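You operate a simulated robot arm through the tools that you are given. There is no shell and no other tool. Be economical: measure what you need, move in short steps, check, and stop when the job is done.

Carry out the task below with a simulated robot arm. There is one attempt and no reset: what you move stays moved.

Task
Take the crush spacer from the top of the sample bench and put it on the black seat ring there.

The check looks at the end state, three seconds after you hand in, the way a careful person would. Anything else that was tipped, shoved, dropped, spilled or broken makes it a failure.

Robot
A 7-joint arm with a two-finger parallel gripper, fixed in place. Base frame: the origin is at the foot of the arm, x ahead of it, y to its left, z up; the work surface is at about z = 0. Lengths are in mm, angles in degrees, forces in N, time in s.
With the tool pointing down near the work surface it reaches from about 240 to 620 mm from the base axis. Its first joint turns from -66.0 to 66.0 degrees. Payload 2.6 kg.
The tool frame sits at the grasp point between the pads (the TCP): z along the fingers, y along the line on which they close. The tips reach 30 mm beyond it. Largest opening 94 mm; finger width 28, thickness 10; the body of the gripper, 50 by 96 mm, starts 55 mm behind the TCP.
Orientation is that of the tool frame in the base frame, as a unit quaternion [x, y, z, w]. With the fingers straight down and closing along the base's y, the tool's x points along the base's -x, its y along +y and its z along -z.

Tools
- The arm moves only by the tool apply_moves. Its argument "moves" is one flat list of numbers, 7 for each row, row after row: the shift along the tool's x, y, z in mm, then the turn, a rotation vector about the tool's x, y, z in degrees, then the finger opening in mm, from 0 to 94. In form: [tx, ty, tz, rx, ry, rz, fingers, tx, ty, tz, rx, ry, rz, fingers, ...]. A call has 1 to 20 rows; each row shifts and turns the commanded pose from where the row before left it, along the tool's axes as they then stand. A row lasts 0.2 s, in which the tool goes at most 50 mm and 8.6 degrees; a call with a longer step from one row to the next is refused whole, and so is a gripper value outside its range. A pose out of reach is approached as far as the arm can. The call stops where the force on the tool passes 40 N (or 10 N more than at its start, if that is more) or the arm is blocked; 0.2 s more then pass. The fingers move at their own pace (about 72 mm/s each) and stop on an object; they squeeze with about 44 N. The grip force told is the motor's: it shows also when the fingers shut on nothing. Time passes only in rows, and 0.2 s behind the last, so rows that do not move let the fingers close. It gives the time, the measured TCP pose, the force on the tool (base axes), the opening and the grip force at its end, in the units of the frame above (readings bear some noise).
- Cameras (640 x 400 px; columns grow to the right, rows downward): "scene" is fixed at [18.7, 405.5, 592.9]; the picture's right is [-0.94, -0.34, 0.00], its down [-0.13, 0.35, -0.93] and it looks along [0.32, -0.87, -0.37] (base axes); focal length 375 px, centre (320, 200). "wrist" rides on the gripper at [-37, 0, -58] in the tool frame; the picture's right is [0.00, -1.00, 0.00], its down [0.97, 0.00, -0.24] and it looks along [0.24, 0.00, 0.97] (tool axes); focal length 218 px, centre (320, 200). There is no depth. A picture from a camera that has moved, and an enlarged one, comes with that camera's place and axes in the base frame and with its lens. The place of the scene camera against the robot may be out by one fixed shift of up to 18 mm in any direction.
- capture(camera): a new picture of that camera. It takes no simulated time.
- enlarge(camera, box): a new picture of the part [left, top, right, bottom] of that camera's present view, enlarged. It takes no simulated time.
- sign_off(): hands the job in; it is judged then, once.

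Work in short steps. Places have to be worked out from the pictures, the camera data and where the tool is seen: move nearer, look again, correct. Check each grasp and each placing, and mend what went wrong. You have 90 turns and 46 pictures in all, those below and enlarged ones among them. Open the gripper and draw the arm clear of the work before you hand the job in, unless the task says otherwise; then end with one line.

The tools are called as a command line: name --argument value ..., lists and objects as JSON in quotes. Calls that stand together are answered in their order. apply_moves: Moves the arm, as the interface text tells. Its arguments: {"type":"object","properties":{"moves":{"type":"array","items":{"type":"number"}}},"required":["moves"]} The other tools are called the same way: capture (camera) takes a picture; enlarge (camera, box) takes an enlarged picture of a part of a camera's view; sign_off () hands the job in.

At the start:

```text
time_s: 0.0
tcp_pos: [265.4, -333.6, 320.0]
tcp_rot: [0.0, 1.0, 0.0, 0.0]
force: [-0.4, 0.0, -0.7]
opening: 93.8
grip_force: 0.0
```

scene: 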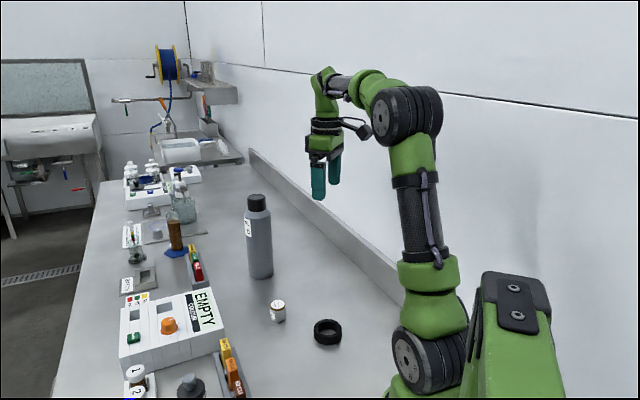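
wrist: 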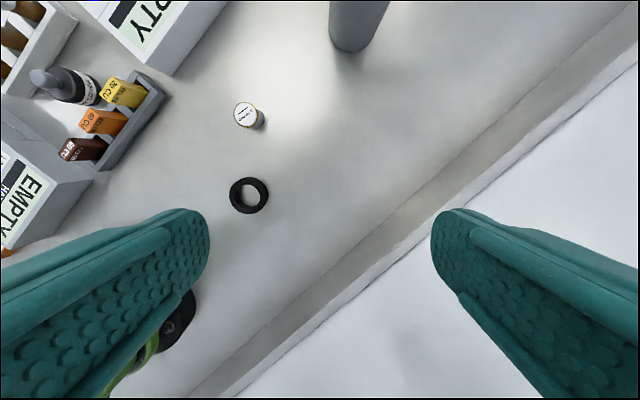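

I'll look more closely at the small labelled cylinder and the black ring, to identify the spacer and the seat.

enlarge --camera "scene" --box '[240, 280, 368, 360]'

enlarge --camera "wrist" --box '[200, 80, 328, 240]'

enlarge --camera "scene" --box '[90, 150, 250, 400]'

```text
5.00 times, centred on (304, 320) of scene
camera zoom: at [18.7, 405.5, 592.9], right [-0.94, -0.34, 0.0], down [-0.13, 0.35, -0.93], along [0.32, -0.87, -0.37], focal length 1874 px, centre (400, -400)
```

zoom: 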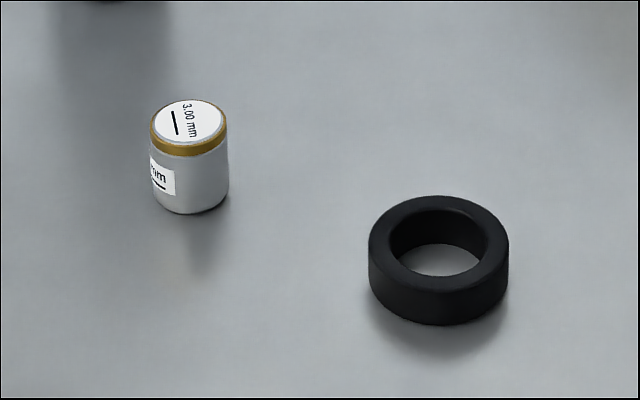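

```text
2.50 times, centred on (264, 160) of wrist
camera zoom: at [303.5, -335.7, 376.9], right [0.0, -1.0, 0.0], down [-0.97, 0.0, 0.24], along [-0.24, 0.0, -0.97], focal length 546 px, centre (460, 300)
```

zoom: 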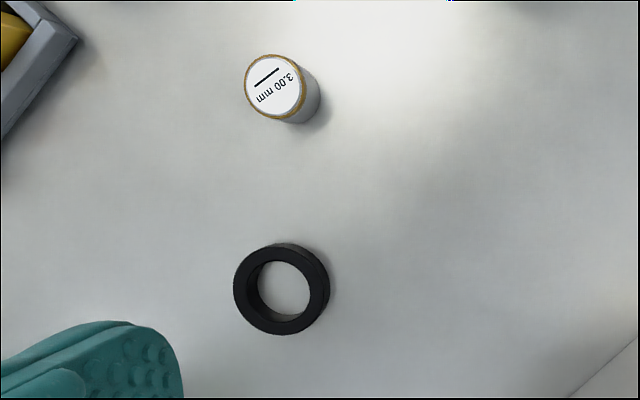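

```text
1.60 times, centred on (170, 275) of scene
camera zoom: at [18.7, 405.5, 592.9], right [-0.94, -0.34, 0.0], down [-0.13, 0.35, -0.93], along [0.32, -0.87, -0.37], focal length 600 px, centre (560, 80)
```

zoom: 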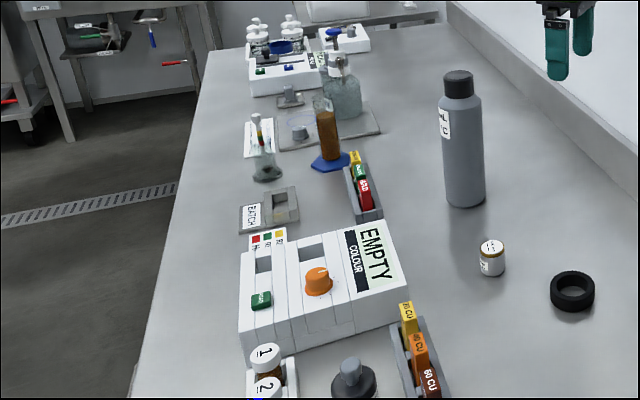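

The spacer is the white "3.00 mm" cylinder, near (353,-221) and about 36 mm across. The black ring is near (220,-211), about 60 mm outside with a hole of about 40 mm. I'll move above the spacer at z≈200 and look again.

apply_moves --moves '[-22, 28, 30, 0, 0, 0, 94, -22, 28, 30, 0, 0, 0, 94, -22, 28, 30, 0, 0, 0, 94, -22, 28, 30, 0, 0, 0, 94]'

capture --camera "wrist"

capture --camera "scene"

```text
time_s: 1.0
tcp_pos: [354.7, -223.5, 196.6]
tcp_rot: [0.001, 1.0, 0.001, 0.001]
force: [0.5, -1.1, -0.2]
opening: 93.6
grip_force: 0.1
```

```text
40 pictures are left
camera wrist: at [392.6, -223.8, 254.3], right [0.0, -1.0, 0.0], down [-0.97, 0.0, 0.24], along [-0.24, 0.0, -0.97], focal length 218 px, centre (320, 200)
```

wrist: 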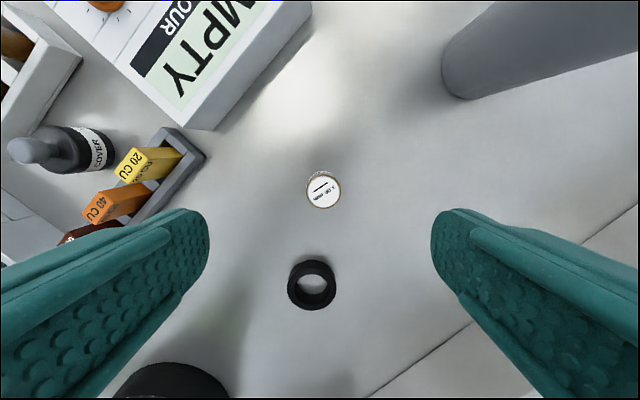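

```text
39 pictures are left
```

scene: 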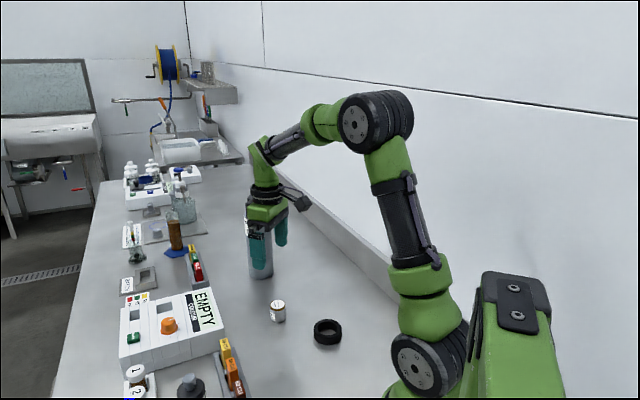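

The spacer is now near the picture centre. I'll enlarge it for a precise position and size.

enlarge --camera "wrist" --box '[260, 150, 388, 230]'

enlarge --camera "wrist" --box '[248, 245, 376, 325]'

```text
5.00 times, centred on (324, 190) of wrist
camera zoom: at [392.6, -223.8, 254.3], right [0.0, -1.0, 0.0], down [-0.97, 0.0, 0.24], along [-0.24, 0.0, -0.97], focal length 1091 px, centre (300, 250)
```

zoom: 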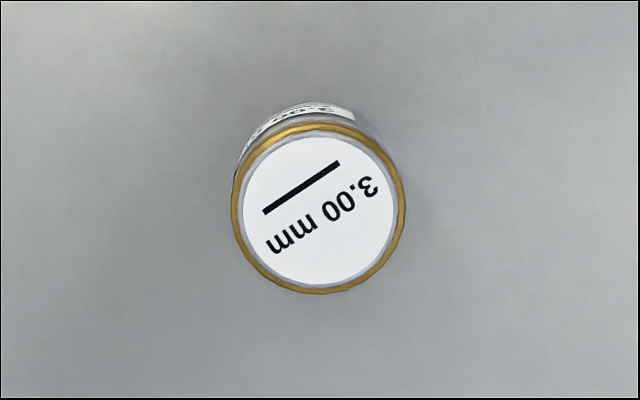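

```text
5.00 times, centred on (312, 285) of wrist
camera zoom: at [392.6, -223.8, 254.3], right [0.0, -1.0, 0.0], down [-0.97, 0.0, 0.24], along [-0.24, 0.0, -0.97], focal length 1091 px, centre (360, -225)
```

zoom: 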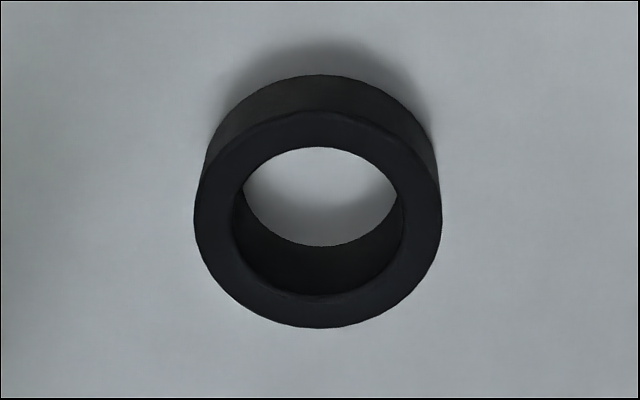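

The spacer is about 36 mm across and the ring's hole about 41 mm, with the ring roughly 21 mm tall, so the spacer should seat into the ring. I'll read the side label before gripping it.

enlarge --camera "scene" --box '[266, 296, 290, 326]'

```text
13.33 times, centred on (278, 311) of scene
camera zoom: at [18.7, 405.5, 592.9], right [-0.94, -0.34, 0.0], down [-0.13, 0.35, -0.93], along [0.32, -0.87, -0.37], focal length 4998 px, centre (880, -1280)
```

zoom: 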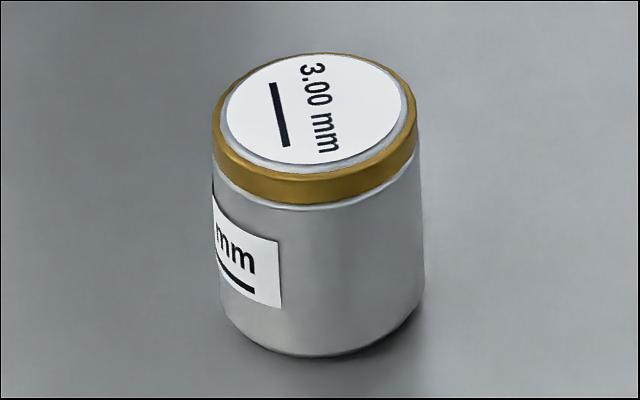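

The label shows only "3.00 mm" and the spacer stands about 35 mm tall with a gold band at the top. I judge it about 8.6 mm towards -x and 3.7 mm towards -y of the TCP, so I'll shift there, descend to z≈110 and recheck.

apply_moves --moves '[4.3, -1.9, 43, 0, 0, 0, 94, 4.3, -1.8, 43, 0, 0, 0, 94, 0, 0, 0, 0, 0, 0, 94]'

capture --camera "wrist"

```text
time_s: 1.8
tcp_pos: [343.3, -226.3, 113.2]
tcp_rot: [0.001, 1.0, 0.0, 0.0]
force: [-0.8, 0.8, 0.9]
opening: 93.9
grip_force: 0.1
```

```text
35 pictures are left
camera wrist: at [382.8, -227.4, 170.5], right [0.0, -1.0, 0.0], down [-0.97, 0.0, 0.24], along [-0.24, 0.0, -0.97], focal length 218 px, centre (320, 200)
```

wrist: 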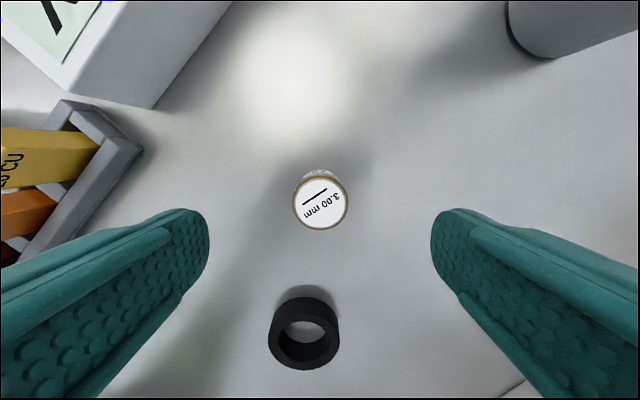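

The spacer sits almost exactly under the TCP. I'll enlarge both parts to get their relative offset from this single pose.

enlarge --camera "wrist" --box '[256, 160, 384, 240]'

enlarge --camera "wrist" --box '[240, 285, 368, 365]'

```text
5.00 times, centred on (320, 200) of wrist
camera zoom: at [382.8, -227.4, 170.5], right [0.0, -1.0, 0.0], down [-0.97, 0.0, 0.24], along [-0.24, 0.0, -0.97], focal length 1091 px, centre (320, 200)
```

zoom: 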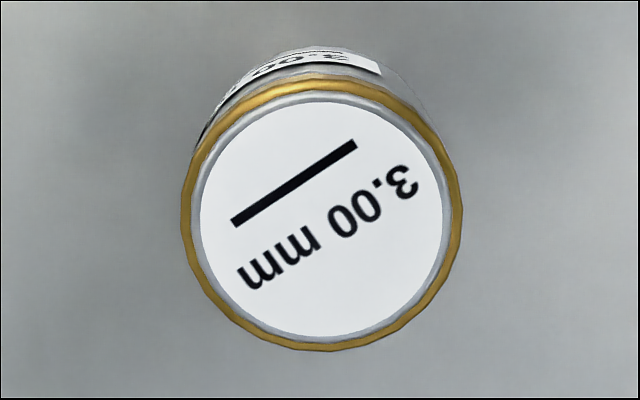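

```text
5.00 times, centred on (304, 325) of wrist
camera zoom: at [382.8, -227.4, 170.5], right [0.0, -1.0, 0.0], down [-0.97, 0.0, 0.24], along [-0.24, 0.0, -0.97], focal length 1091 px, centre (400, -425)
```

zoom: 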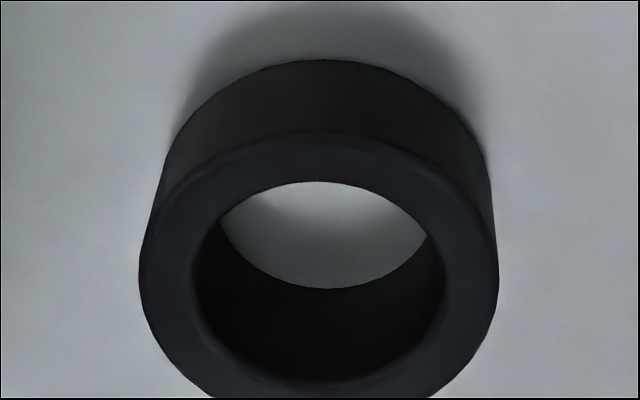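

The spacer is about 1 mm towards +x of the TCP, and the ring centre is about 124 mm towards -x and 13.7 mm towards +y of the spacer. I'll descend to TCP z≈55 so the fingertips overlap the top 10 mm or so of the spacer.

apply_moves --moves '[-1, 0, 20, 0, 0, 0, 94, 0, 0, 20, 0, 0, 0, 94, 0, 0, 16, 0, 0, 0, 94, 0, 0, 0, 0, 0, 0, 70, 0, 0, 0, 0, 0, 0, 60]'

capture --camera "wrist"

enlarge --camera "scene" --box '[230, 250, 326, 330]'

```text
time_s: 3.0
tcp_pos: [347.1, -225.2, 57.3]
tcp_rot: [0.001, 1.0, 0.0, -0.001]
force: [0.8, 0.6, -0.1]
opening: 60.1
grip_force: 0.1
```

```text
32 pictures are left
camera wrist: at [384.5, -226.2, 115.4], right [0.0, -1.0, 0.0], down [-0.97, 0.0, 0.24], along [-0.24, 0.0, -0.97], focal length 218 px, centre (320, 200)
```

wrist: 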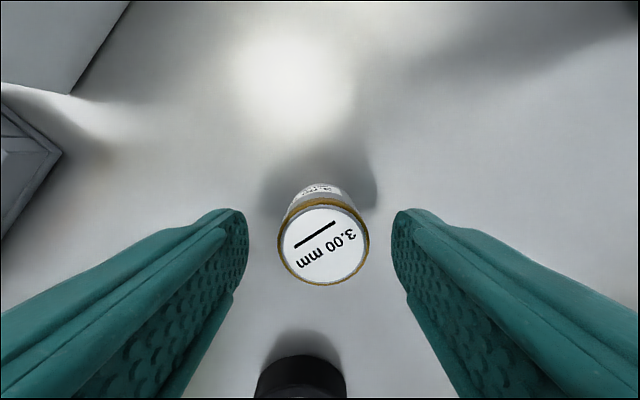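

```text
5.00 times, centred on (278, 290) of scene
camera zoom: at [18.7, 405.5, 592.9], right [-0.94, -0.34, 0.0], down [-0.13, 0.35, -0.93], along [0.32, -0.87, -0.37], focal length 1874 px, centre (530, -250)
```

zoom: 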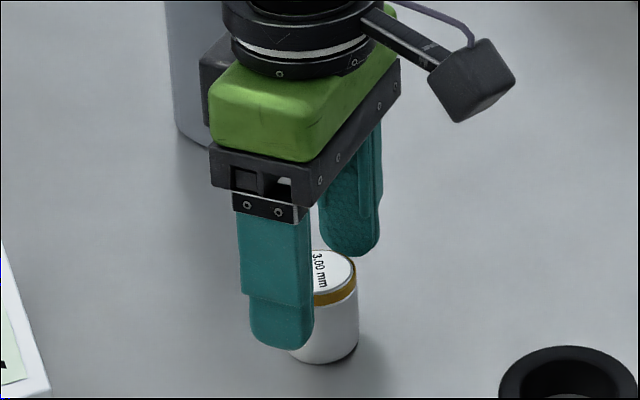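

The spacer is between the fingers, about 1.5 mm towards -y and 1.3 mm towards +x of centre. I'll correct that, go 3 mm lower, and close gently to just under its width.

apply_moves --moves '[-1.3, -1.5, 3, 0, 0, 0, 60, 0, 0, 0, 0, 0, 0, 46, 0, 0, 0, 0, 0, 0, 40, 0, 0, 0, 0, 0, 0, 35, 0, 0, 0, 0, 0, 0, 35]'

capture --camera "wrist"

```text
time_s: 4.2
tcp_pos: [347.8, -226.1, 53.9]
tcp_rot: [0.0, 1.0, 0.0, 0.0]
force: [0.2, -0.1, -0.3]
opening: 35.4
grip_force: 0.1
```

```text
30 pictures are left
camera wrist: at [385.6, -227.8, 112.5], right [0.0, -1.0, 0.0], down [-0.97, 0.0, 0.24], along [-0.24, 0.0, -0.97], focal length 218 px, centre (320, 200)
```

wrist: 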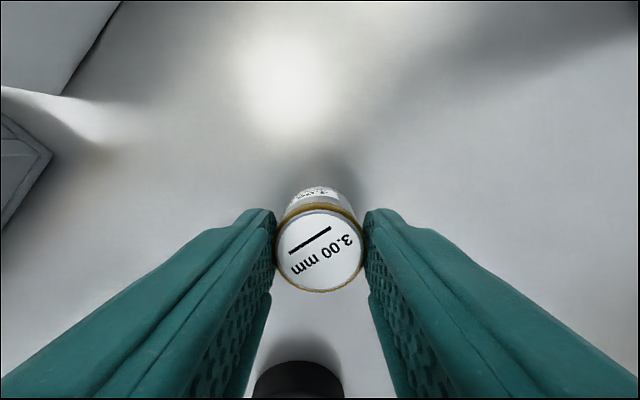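

The fingers are centred and just about touching, with no grip force yet. I'll close a little further.

apply_moves --moves '[0, 0, 0, 0, 0, 0, 33, 0, 0, 0, 0, 0, 0, 33]'

```text
time_s: 4.8
tcp_pos: [347.1, -226.4, 54.1]
tcp_rot: [0.0, 1.0, -0.001, -0.001]
force: [0.2, 0.1, -0.2]
opening: 33.8
grip_force: 1.1
```

apply_moves --moves '[0, 0, 0, 0, 0, 0, 31, 0, 0, 0, 0, 0, 0, 31]'

```text
time_s: 5.4
tcp_pos: [347.0, -226.8, 54.4]
tcp_rot: [0.0, 1.0, 0.0, 0.0]
force: [0.0, -0.3, 0.5]
opening: 32.4
grip_force: 43.9
```

Grip force went to 43.9 N while the opening only fell to 32.4. I'll look closely at the spacer for deformation before lifting.

enlarge --camera "wrist" --box '[256, 170, 384, 310]'

enlarge --camera "scene" --box '[260, 290, 300, 330]'

```text
2.86 times, centred on (320, 240) of wrist
camera zoom: at [385.6, -227.8, 112.5], right [0.0, -1.0, 0.0], down [-0.97, 0.0, 0.24], along [-0.24, 0.0, -0.97], focal length 624 px, centre (320, 86)
```

zoom: 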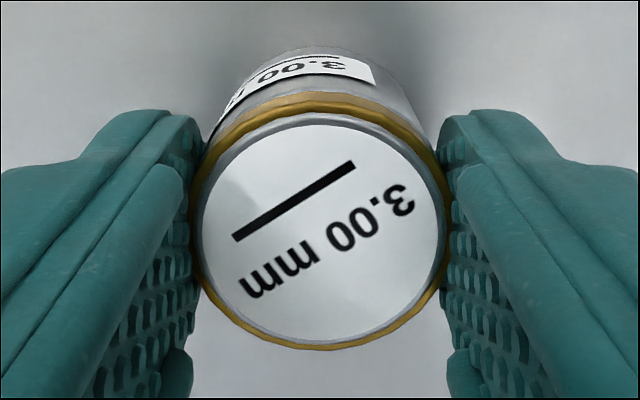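

```text
10.00 times, centred on (280, 310) of scene
camera zoom: at [18.7, 405.5, 592.9], right [-0.94, -0.34, 0.0], down [-0.13, 0.35, -0.93], along [0.32, -0.87, -0.37], focal length 3749 px, centre (720, -900)
```

zoom: 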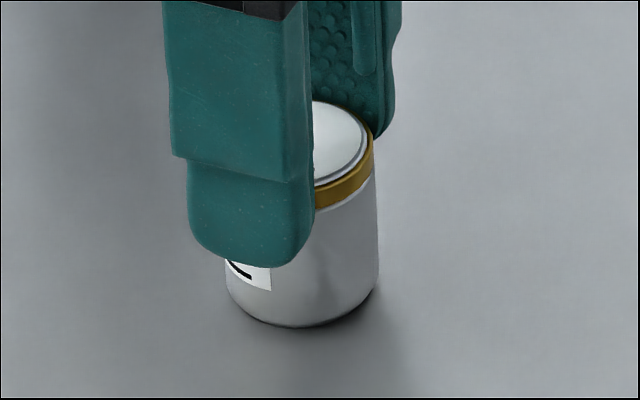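

The spacer looks undeformed. I'll ease the command slightly to see whether a lighter grip still holds.

apply_moves --moves '[0, 0, 0, 0, 0, 0, 32.2, 0, 0, 0, 0, 0, 0, 32.2]'

```text
time_s: 6.0
tcp_pos: [347.4, -226.6, 55.1]
tcp_rot: [0.001, 1.0, 0.0, 0.001]
force: [0.0, 0.3, 0.3]
opening: 33.3
grip_force: 12.8
```

The spacer is stiff and the grip scales with the command: 32.2 gives about 13 N. I'll set a moderate grip of about 31.8 and lift 60 mm.

apply_moves --moves '[0, 0, 0, 0, 0, 0, 31.8, 0, 0, -10, 0, 0, 0, 31.8, 0, 0, -20, 0, 0, 0, 31.8, 0, 0, -30, 0, 0, 0, 31.8, 0, 0, 0, 0, 0, 0, 31.8]'

capture --camera "scene"

capture --camera "wrist"

```text
time_s: 7.2
tcp_pos: [348.1, -227.5, 114.9]
tcp_rot: [0.001, 1.0, 0.001, 0.001]
force: [0.2, -0.3, -0.6]
opening: 33.4
grip_force: 2.1
```

```text
27 pictures are left
```

scene: 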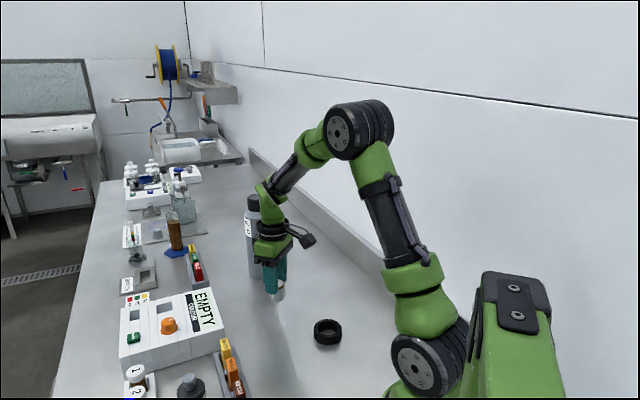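

```text
26 pictures are left
camera wrist: at [385.9, -228.1, 172.3], right [0.0, -1.0, 0.0], down [-0.97, 0.0, 0.24], along [-0.24, 0.0, -0.97], focal length 218 px, centre (320, 200)
```

wrist: 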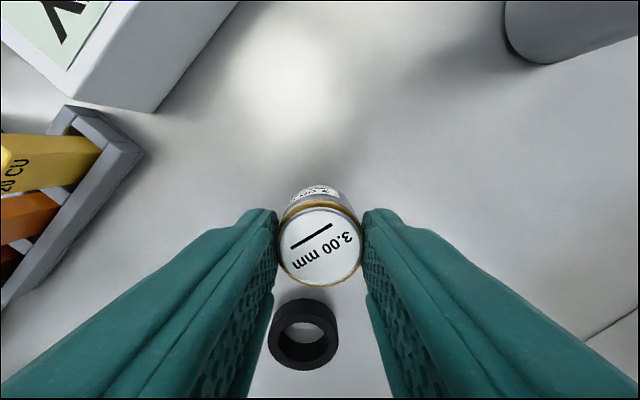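

It's lifted, but the grip reads only 2 N, so I'll tighten before travelling.

apply_moves --moves '[0, 0, 0, 0, 0, 0, 31, 0, 0, 0, 0, 0, 0, 31]'

enlarge --camera "wrist" --box '[256, 170, 384, 380]'

enlarge --camera "scene" --box '[240, 230, 352, 350]'

```text
time_s: 7.8
tcp_pos: [347.4, -227.4, 115.7]
tcp_rot: [-0.001, 1.0, 0.0, -0.001]
force: [0.5, 0.2, -0.8]
opening: 32.3
grip_force: 44.2
```

```text
1.90 times, centred on (320, 275) of wrist
camera zoom: at [386.0, -228.0, 172.1], right [0.0, -1.0, 0.0], down [-0.97, 0.0, 0.24], along [-0.24, 0.0, -0.97], focal length 416 px, centre (320, 57)
```

zoom: 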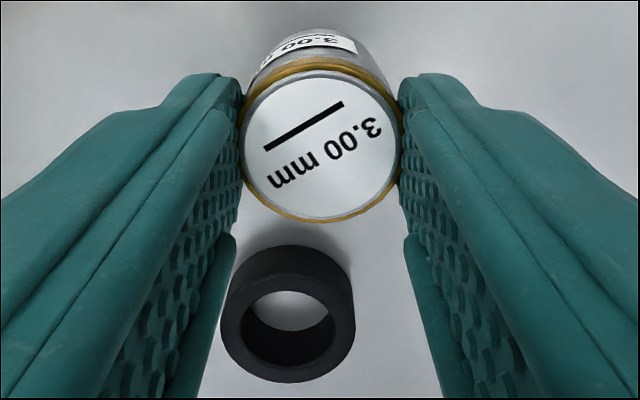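

```text
3.33 times, centred on (296, 290) of scene
camera zoom: at [18.7, 405.5, 592.9], right [-0.94, -0.34, 0.0], down [-0.13, 0.35, -0.93], along [0.32, -0.87, -0.37], focal length 1250 px, centre (400, -100)
```

zoom: 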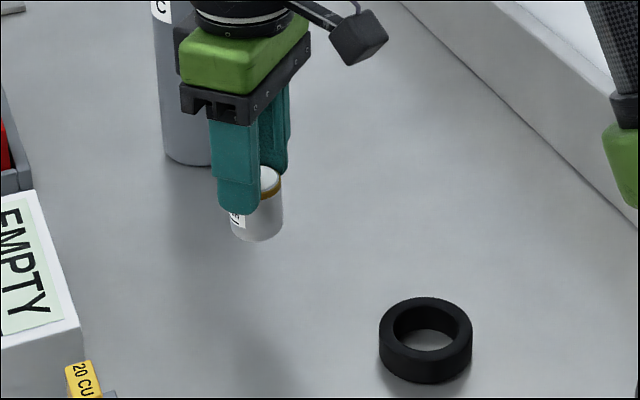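

The spacer is now held firmly at 44 N; it slid about 4 mm down in the fingers but stays upright. The ring centre is about 125 mm towards -x and 14.5 mm towards +y of the spacer, so I'll travel there at this height.

apply_moves --moves '[25, 2.9, 0, 0, 0, 0, 31, 25, 2.9, 0, 0, 0, 0, 31, 25, 2.9, 0, 0, 0, 0, 31, 25, 2.9, 0, 0, 0, 0, 31, 25, 2.9, 0, 0, 0, 0, 31, 0, 0, 0, 0, 0, 0, 31]'

enlarge --camera "wrist" --box '[240, 140, 400, 300]'

enlarge --camera "scene" --box '[272, 252, 384, 362]'

```text
time_s: 9.2
tcp_pos: [222.3, -213.2, 113.2]
tcp_rot: [0.001, 1.0, 0.001, 0.001]
force: [0.1, 0.2, -1.2]
opening: 32.4
grip_force: 44.2
```

```text
2.50 times, centred on (320, 220) of wrist
camera zoom: at [261.4, -214.5, 171.3], right [0.0, -1.0, 0.0], down [-0.97, 0.0, 0.24], along [-0.24, 0.0, -0.97], focal length 546 px, centre (320, 150)
```

zoom: 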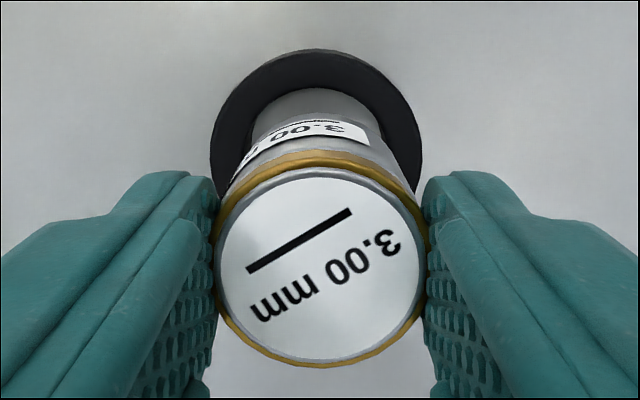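

```text
3.64 times, centred on (328, 307) of scene
camera zoom: at [18.7, 405.5, 592.9], right [-0.94, -0.34, 0.0], down [-0.13, 0.35, -0.93], along [0.32, -0.87, -0.37], focal length 1363 px, centre (291, -189)
```

zoom: 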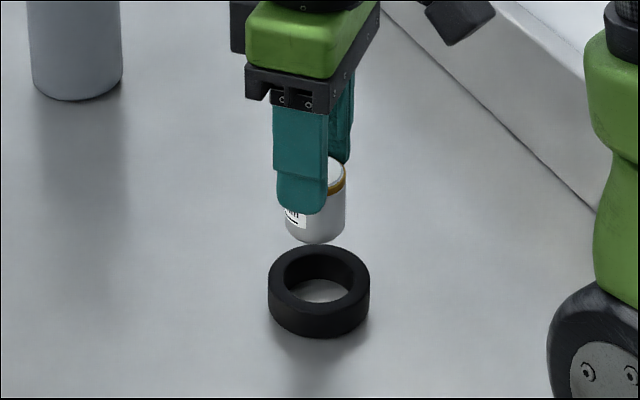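

The spacer is nearly over the ring. The pictures suggest a further 2 mm towards -x and 1 mm towards +y. I'll apply that, lower to about 10 mm above the ring and check again.

apply_moves --moves '[2, 1, 12, 0, 0, 0, 31, 0, 0, 12, 0, 0, 0, 31, 0, 0, 0, 0, 0, 0, 31]'

enlarge --camera "wrist" --box '[256, 150, 384, 230]'

enlarge --camera "scene" --box '[296, 295, 360, 355]'

```text
time_s: 10.0
tcp_pos: [220.7, -212.4, 88.4]
tcp_rot: [0.0, 1.0, 0.0, 0.0]
force: [0.1, -0.3, -1.1]
opening: 32.5
grip_force: 44.0
```

```text
5.00 times, centred on (320, 190) of wrist
camera zoom: at [259.0, -213.4, 147.3], right [0.0, -1.0, 0.0], down [-0.97, 0.0, 0.24], along [-0.24, 0.0, -0.97], focal length 1091 px, centre (320, 250)
```

zoom: 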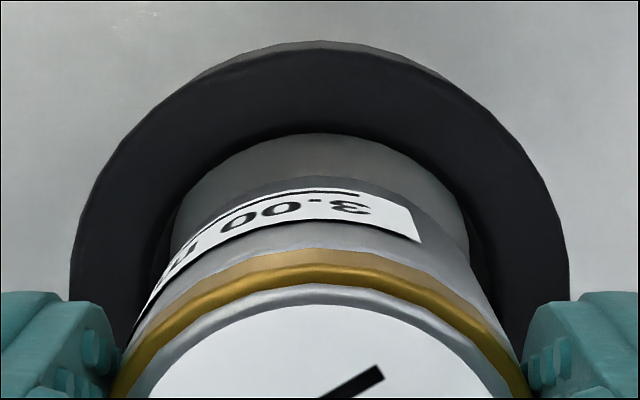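

```text
6.67 times, centred on (328, 325) of scene
camera zoom: at [18.7, 405.5, 592.9], right [-0.94, -0.34, 0.0], down [-0.13, 0.35, -0.93], along [0.32, -0.87, -0.37], focal length 2499 px, centre (267, -633)
```

zoom: 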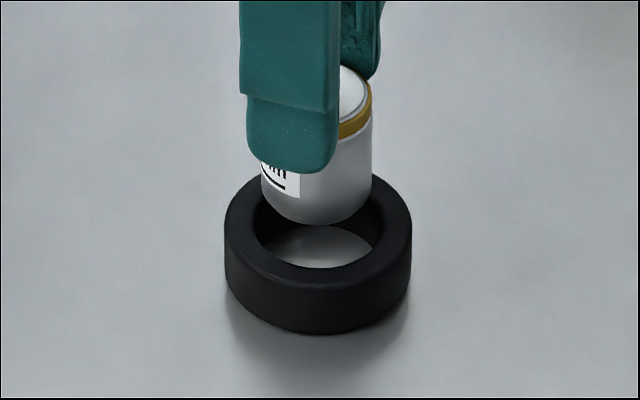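

Both views now show the spacer concentric with the ring to within about 0.5 mm. I'll lower it into the ring slowly, watching the force.

apply_moves --moves '[0, 0, 4, 0, 0, 0, 31, 0, 0, 4, 0, 0, 0, 31, 0, 0, 4, 0, 0, 0, 31, 0, 0, 4, 0, 0, 0, 31, 0, 0, 0, 0, 0, 0, 31]'

enlarge --camera "scene" --box '[296, 295, 360, 355]'

enlarge --camera "wrist" --box '[240, 120, 400, 300]'

```text
time_s: 11.2
tcp_pos: [221.0, -211.8, 75.8]
tcp_rot: [0.001, 1.0, -0.001, 0.001]
force: [-4.7, 5.0, 35.5]
opening: 32.3
grip_force: 43.8
```

```text
6.67 times, centred on (328, 325) of scene
camera zoom: at [18.6, 405.6, 592.9], right [-0.94, -0.34, 0.0], down [-0.13, 0.35, -0.93], along [0.32, -0.87, -0.37], focal length 2499 px, centre (267, -633)
```

zoom: 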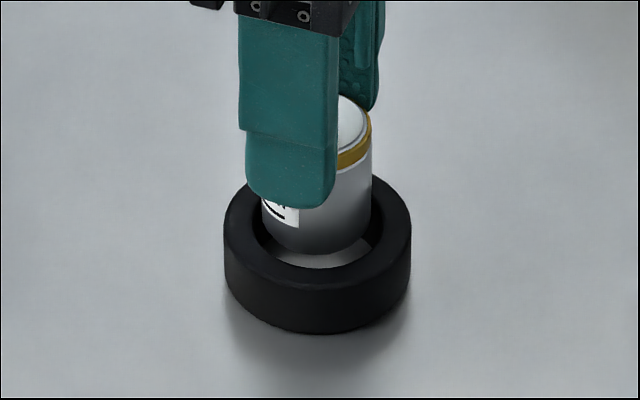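

```text
2.22 times, centred on (320, 210) of wrist
camera zoom: at [259.2, -213.3, 133.7], right [0.0, -1.0, 0.0], down [-0.97, 0.0, 0.24], along [-0.24, 0.0, -0.97], focal length 485 px, centre (320, 178)
```

zoom: 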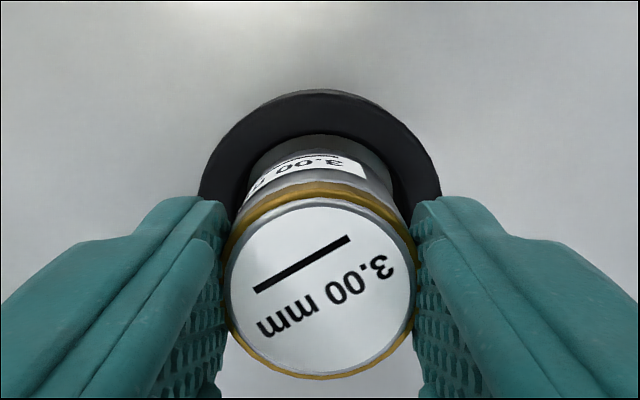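

Contact at 35 N came about when the spacer's bottom reached the ring's top. The lateral force (-5,+5) suggests it may be touching the rim, so I'll enlarge before deciding.

enlarge --camera "scene" --box '[314, 308, 346, 338]'

enlarge --camera "wrist" --box '[272, 155, 368, 215]'

```text
13.33 times, centred on (330, 323) of scene
camera zoom: at [18.6, 405.6, 592.9], right [-0.94, -0.34, 0.0], down [-0.13, 0.35, -0.93], along [0.32, -0.87, -0.37], focal length 4998 px, centre (187, -1440)
```

zoom: 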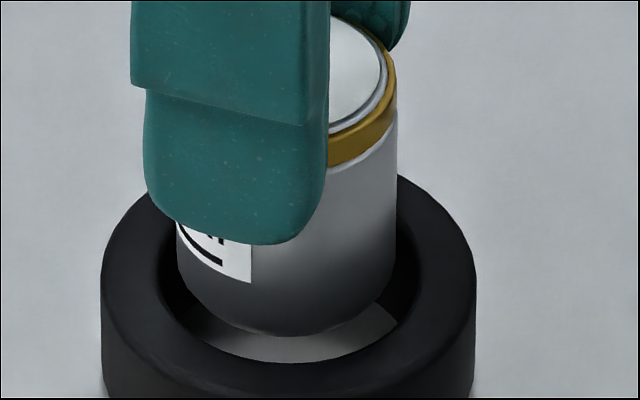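

```text
6.67 times, centred on (320, 185) of wrist
camera zoom: at [259.2, -213.3, 133.7], right [0.0, -1.0, 0.0], down [-0.97, 0.0, 0.24], along [-0.24, 0.0, -0.97], focal length 1455 px, centre (320, 300)
```

zoom: 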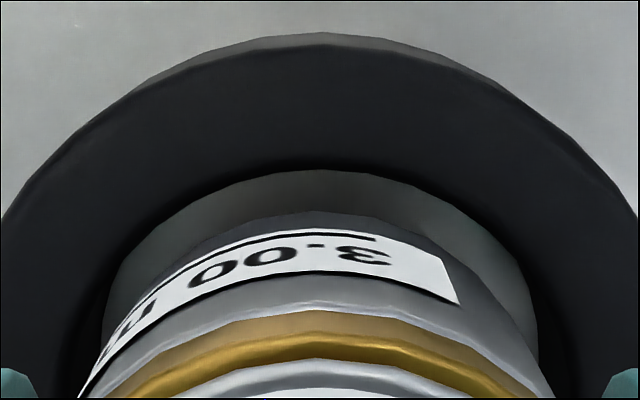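

Both views say the spacer is concentric within its 3 mm clearance, yet it's blocked at the ring's top. I'll raise it 3 mm, nudge 1.5 mm towards -x and 1 mm towards +y as the contact force hints, and lower gently again.

apply_moves --moves '[0, 0, -4, 0, 0, 0, 31, 1.5, 1, 0, 0, 0, 0, 31, 0, 0, 0, 0, 0, 0, 31]'

apply_moves --moves '[0, 0, 2, 0, 0, 0, 31, 0, 0, 1, 0, 0, 0, 31, 0, 0, 1, 0, 0, 0, 31, 0, 0, 0, 0, 0, 0, 31]'

```text
time_s: 12.0
tcp_pos: [218.5, -210.3, 77.2]
tcp_rot: [0.0, 1.0, 0.0, 0.0]
force: [0.1, 0.2, -1.0]
opening: 32.4
grip_force: 43.6
```

```text
time_s: 13.0
tcp_pos: [219.6, -210.6, 74.6]
tcp_rot: [-0.001, 1.0, -0.001, 0.002]
force: [-2.2, 6.0, 36.3]
opening: 32.5
grip_force: 43.7
```

It's blocked at the same height again. I'll check both views.

enlarge --camera "scene" --box '[310, 300, 346, 345]'

enlarge --camera "wrist" --box '[264, 150, 376, 220]'

```text
8.89 times, centred on (328, 322) of scene
camera zoom: at [18.6, 405.6, 592.9], right [-0.94, -0.34, 0.0], down [-0.13, 0.35, -0.93], along [0.32, -0.87, -0.37], focal length 3332 px, centre (249, -889)
```

zoom: 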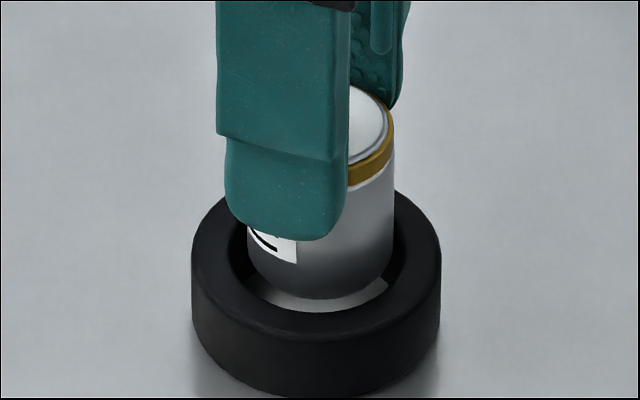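

```text
5.71 times, centred on (320, 185) of wrist
camera zoom: at [257.7, -212.4, 133.0], right [0.0, -1.0, 0.0], down [-0.97, 0.0, 0.24], along [-0.24, 0.0, -0.97], focal length 1247 px, centre (320, 286)
```

zoom: 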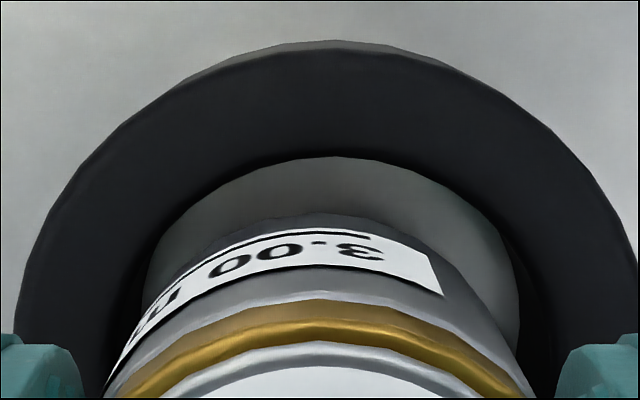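

In the wrist view I can now see the bench through the hole between the rim and the spacer. The first position was the well-centred one, and the nudge overshot towards -x. I'll go back to about 1.8 mm +x and 0.6 mm -y and lower to light contact.

apply_moves --moves '[0, 0, -4, 0, 0, 0, 31, -1.8, -0.6, 0, 0, 0, 0, 31, 0, 0, 0, 0, 0, 0, 31, 0, 0, 1.5, 0, 0, 0, 31, 0, 0, 0.8, 0, 0, 0, 31, 0, 0, 0.5, 0, 0, 0, 31, 0, 0, 0, 0, 0, 0, 31]'

enlarge --camera "wrist" --box '[264, 150, 376, 220]'

```text
time_s: 14.6
tcp_pos: [220.1, -211.5, 75.0]
tcp_rot: [0.001, 1.0, 0.0, 0.0]
force: [-3.4, -0.6, 10.2]
opening: 32.5
grip_force: 44.0
```

```text
5.71 times, centred on (320, 185) of wrist
camera zoom: at [258.5, -212.6, 133.2], right [0.0, -1.0, 0.0], down [-0.97, 0.0, 0.24], along [-0.24, 0.0, -0.97], focal length 1247 px, centre (320, 286)
```

zoom: 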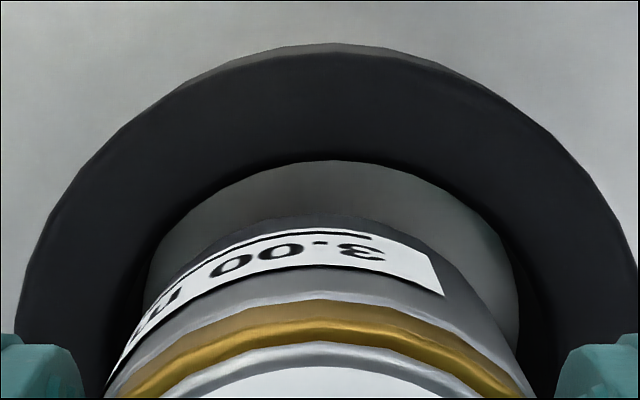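

The view barely changed after that shift, so I'm not sure whether the ring was dragged or the arm lagged. I'll raise 10 mm clear and look.

apply_moves --moves '[0, 0, -5, 0, 0, 0, 31, 0, 0, -5, 0, 0, 0, 31, 0, 0, 0, 0, 0, 0, 31]'

enlarge --camera "wrist" --box '[256, 150, 384, 230]'

enlarge --camera "scene" --box '[296, 295, 360, 355]'

```text
time_s: 15.4
tcp_pos: [220.3, -211.2, 85.3]
tcp_rot: [0.0, 1.0, -0.001, 0.0]
force: [0.3, -0.2, -1.2]
opening: 32.4
grip_force: 43.9
```

```text
5.00 times, centred on (320, 190) of wrist
camera zoom: at [258.8, -212.5, 143.1], right [0.0, -1.0, 0.0], down [-0.97, 0.0, 0.24], along [-0.24, 0.0, -0.97], focal length 1091 px, centre (320, 250)
```

zoom: 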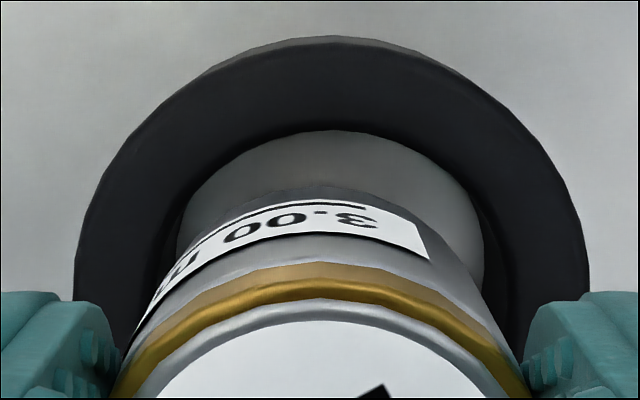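

```text
6.67 times, centred on (328, 325) of scene
camera zoom: at [18.7, 405.5, 592.9], right [-0.94, -0.34, 0.0], down [-0.13, 0.35, -0.93], along [0.32, -0.87, -0.37], focal length 2499 px, centre (267, -633)
```

zoom: 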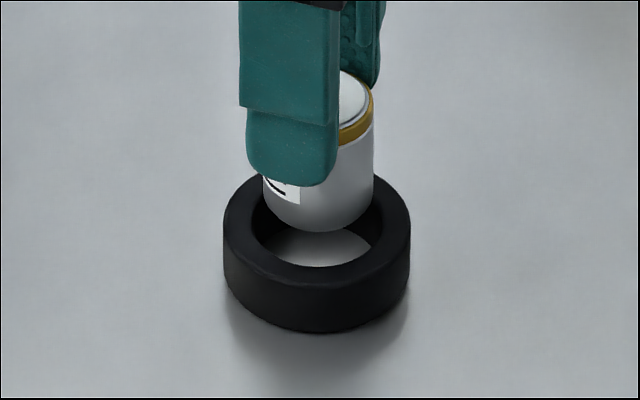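

Relative to the ring the arm is still at the nudged position, about 1.5 mm too far -x and 1.3 mm too far +y. I'll correct that here in free space and verify.

apply_moves --moves '[-1.7, -1.3, 0, 0, 0, 0, 31, 0, 0, 0, 0, 0, 0, 31]'

enlarge --camera "wrist" --box '[256, 150, 384, 230]'

enlarge --camera "scene" --box '[296, 295, 360, 355]'

```text
time_s: 16.0
tcp_pos: [221.2, -213.1, 86.1]
tcp_rot: [0.0, 1.0, 0.0, 0.0]
force: [-0.5, -0.4, -1.9]
opening: 32.4
grip_force: 43.7
```

```text
5.00 times, centred on (320, 190) of wrist
camera zoom: at [260.0, -214.3, 143.2], right [0.0, -1.0, 0.0], down [-0.97, 0.0, 0.24], along [-0.24, 0.0, -0.97], focal length 1091 px, centre (320, 250)
```

zoom: 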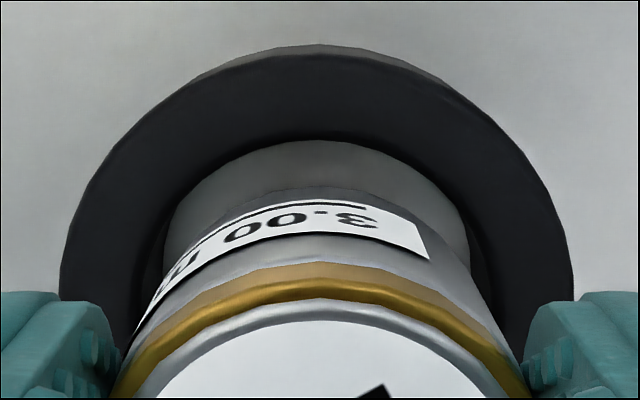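

```text
6.67 times, centred on (328, 325) of scene
camera zoom: at [18.7, 405.5, 592.9], right [-0.94, -0.34, 0.0], down [-0.13, 0.35, -0.93], along [0.32, -0.87, -0.37], focal length 2499 px, centre (267, -633)
```

zoom: 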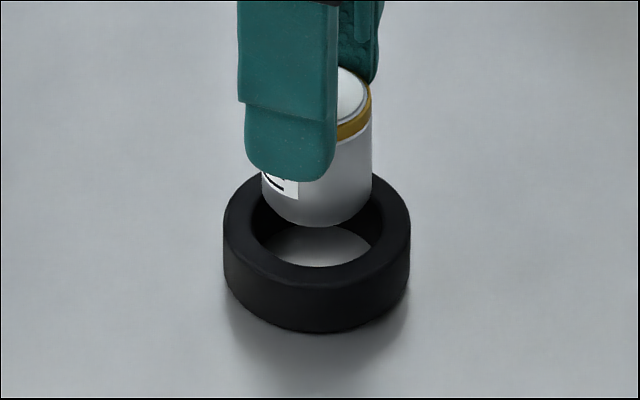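

Both views agree the spacer is concentric within about 0.4 mm. I'll lower it straight down again in small steps.

apply_moves --moves '[0, 0.3, 3, 0, 0, 0, 31, 0, 0, 3, 0, 0, 0, 31, 0, 0, 2, 0, 0, 0, 31, 0, 0, 1, 0, 0, 0, 31, 0, 0, 0.7, 0, 0, 0, 31, 0, 0, 0.6, 0, 0, 0, 31, 0, 0, 0, 0, 0, 0, 31]'

```text
time_s: 17.6
tcp_pos: [222.8, -211.8, 75.6]
tcp_rot: [0.0, 1.0, 0.0, 0.0]
force: [-1.7, 1.4, 3.5]
opening: 32.1
grip_force: 43.5
```

Contact comes at the same height, about 5 N. It seems the ring supports the spacer at its top even when centred, so this is a light, level rest. I'll open the fingers slowly and look.

apply_moves --moves '[0, 0, 0, 0, 0, 0, 33, 0, 0, 0, 0, 0, 0, 35, 0, 0, 0, 0, 0, 0, 38, 0, 0, 0, 0, 0, 0, 42, 0, 0, 0, 0, 0, 0, 42]'

enlarge --camera "scene" --box '[296, 295, 360, 355]'

capture --camera "wrist"

```text
time_s: 18.8
tcp_pos: [222.5, -212.2, 75.3]
tcp_rot: [0.0, 1.0, -0.001, 0.0]
force: [0.3, -0.1, 0.7]
opening: 41.7
grip_force: 0.2
```

```text
6.67 times, centred on (328, 325) of scene
camera zoom: at [18.7, 405.5, 592.9], right [-0.94, -0.34, 0.0], down [-0.13, 0.35, -0.93], along [0.32, -0.87, -0.37], focal length 2499 px, centre (267, -633)
```

zoom: 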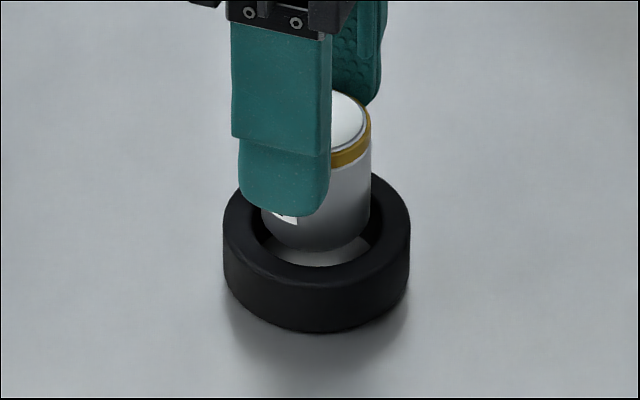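

```text
7 pictures are left
camera wrist: at [260.3, -214.2, 133.4], right [0.0, -1.0, 0.0], down [-0.97, 0.0, 0.24], along [-0.24, 0.0, -0.97], focal length 218 px, centre (320, 200)
```

wrist: 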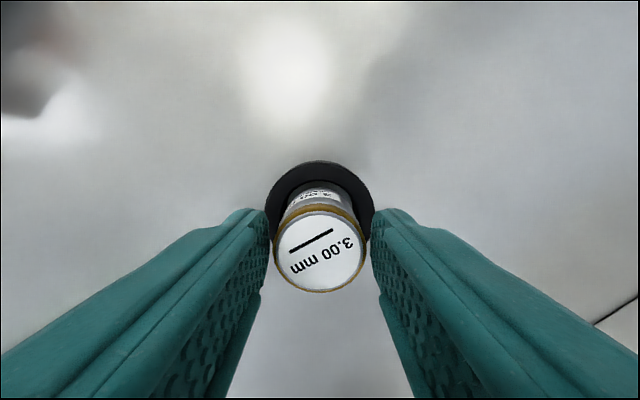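

The spacer stays upright and centred on the ring with the fingers off it. I'll open wider and lift straight up clear.

apply_moves --moves '[0, 0, 0, 0, 0, 0, 55, 0, 0, 0, 0, 0, 0, 70, 0, 0, -10, 0, 0, 0, 80, 0, 0, -30, 0, 0, 0, 80, 0, 0, -40, 0, 0, 0, 80, 0, 0, -40, 0, 0, 0, 80, 0, 0, 0, 0, 0, 0, 80]'

enlarge --camera "scene" --box '[296, 295, 360, 355]'

capture --camera "wrist"

```text
time_s: 20.4
tcp_pos: [221.6, -213.1, 197.4]
tcp_rot: [0.0, 1.0, 0.0, 0.0]
force: [0.2, -0.5, -0.6]
opening: 80.1
grip_force: 0.1
```

```text
6.67 times, centred on (328, 325) of scene
camera zoom: at [18.7, 405.5, 592.9], right [-0.94, -0.34, 0.0], down [-0.13, 0.35, -0.93], along [0.32, -0.87, -0.37], focal length 2499 px, centre (267, -633)
```

zoom: 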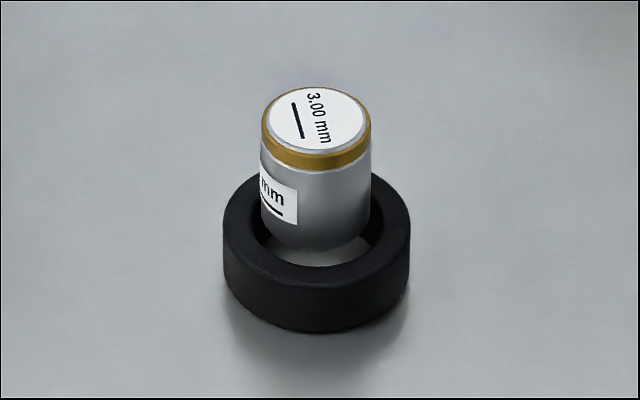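

```text
5 pictures are left
camera wrist: at [260.0, -214.8, 254.5], right [0.0, -1.0, 0.0], down [-0.97, 0.0, 0.24], along [-0.24, 0.0, -0.97], focal length 218 px, centre (320, 200)
```

wrist: 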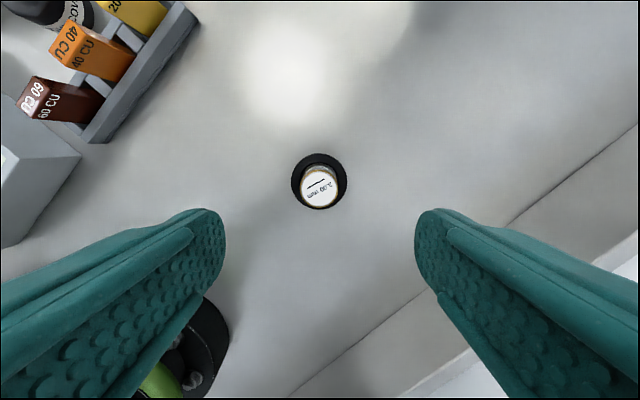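

The spacer stands upright and centred on the seat ring, nothing else looks disturbed, and the open gripper is well clear above it. I'm handing in.

sign_off

```text
The job is handed in.
```

The crush spacer is standing upright and centred on the black seat ring; it rests at about the ring's top rather than down in the hole, nothing else looked disturbed, and the gripper is open and clear.
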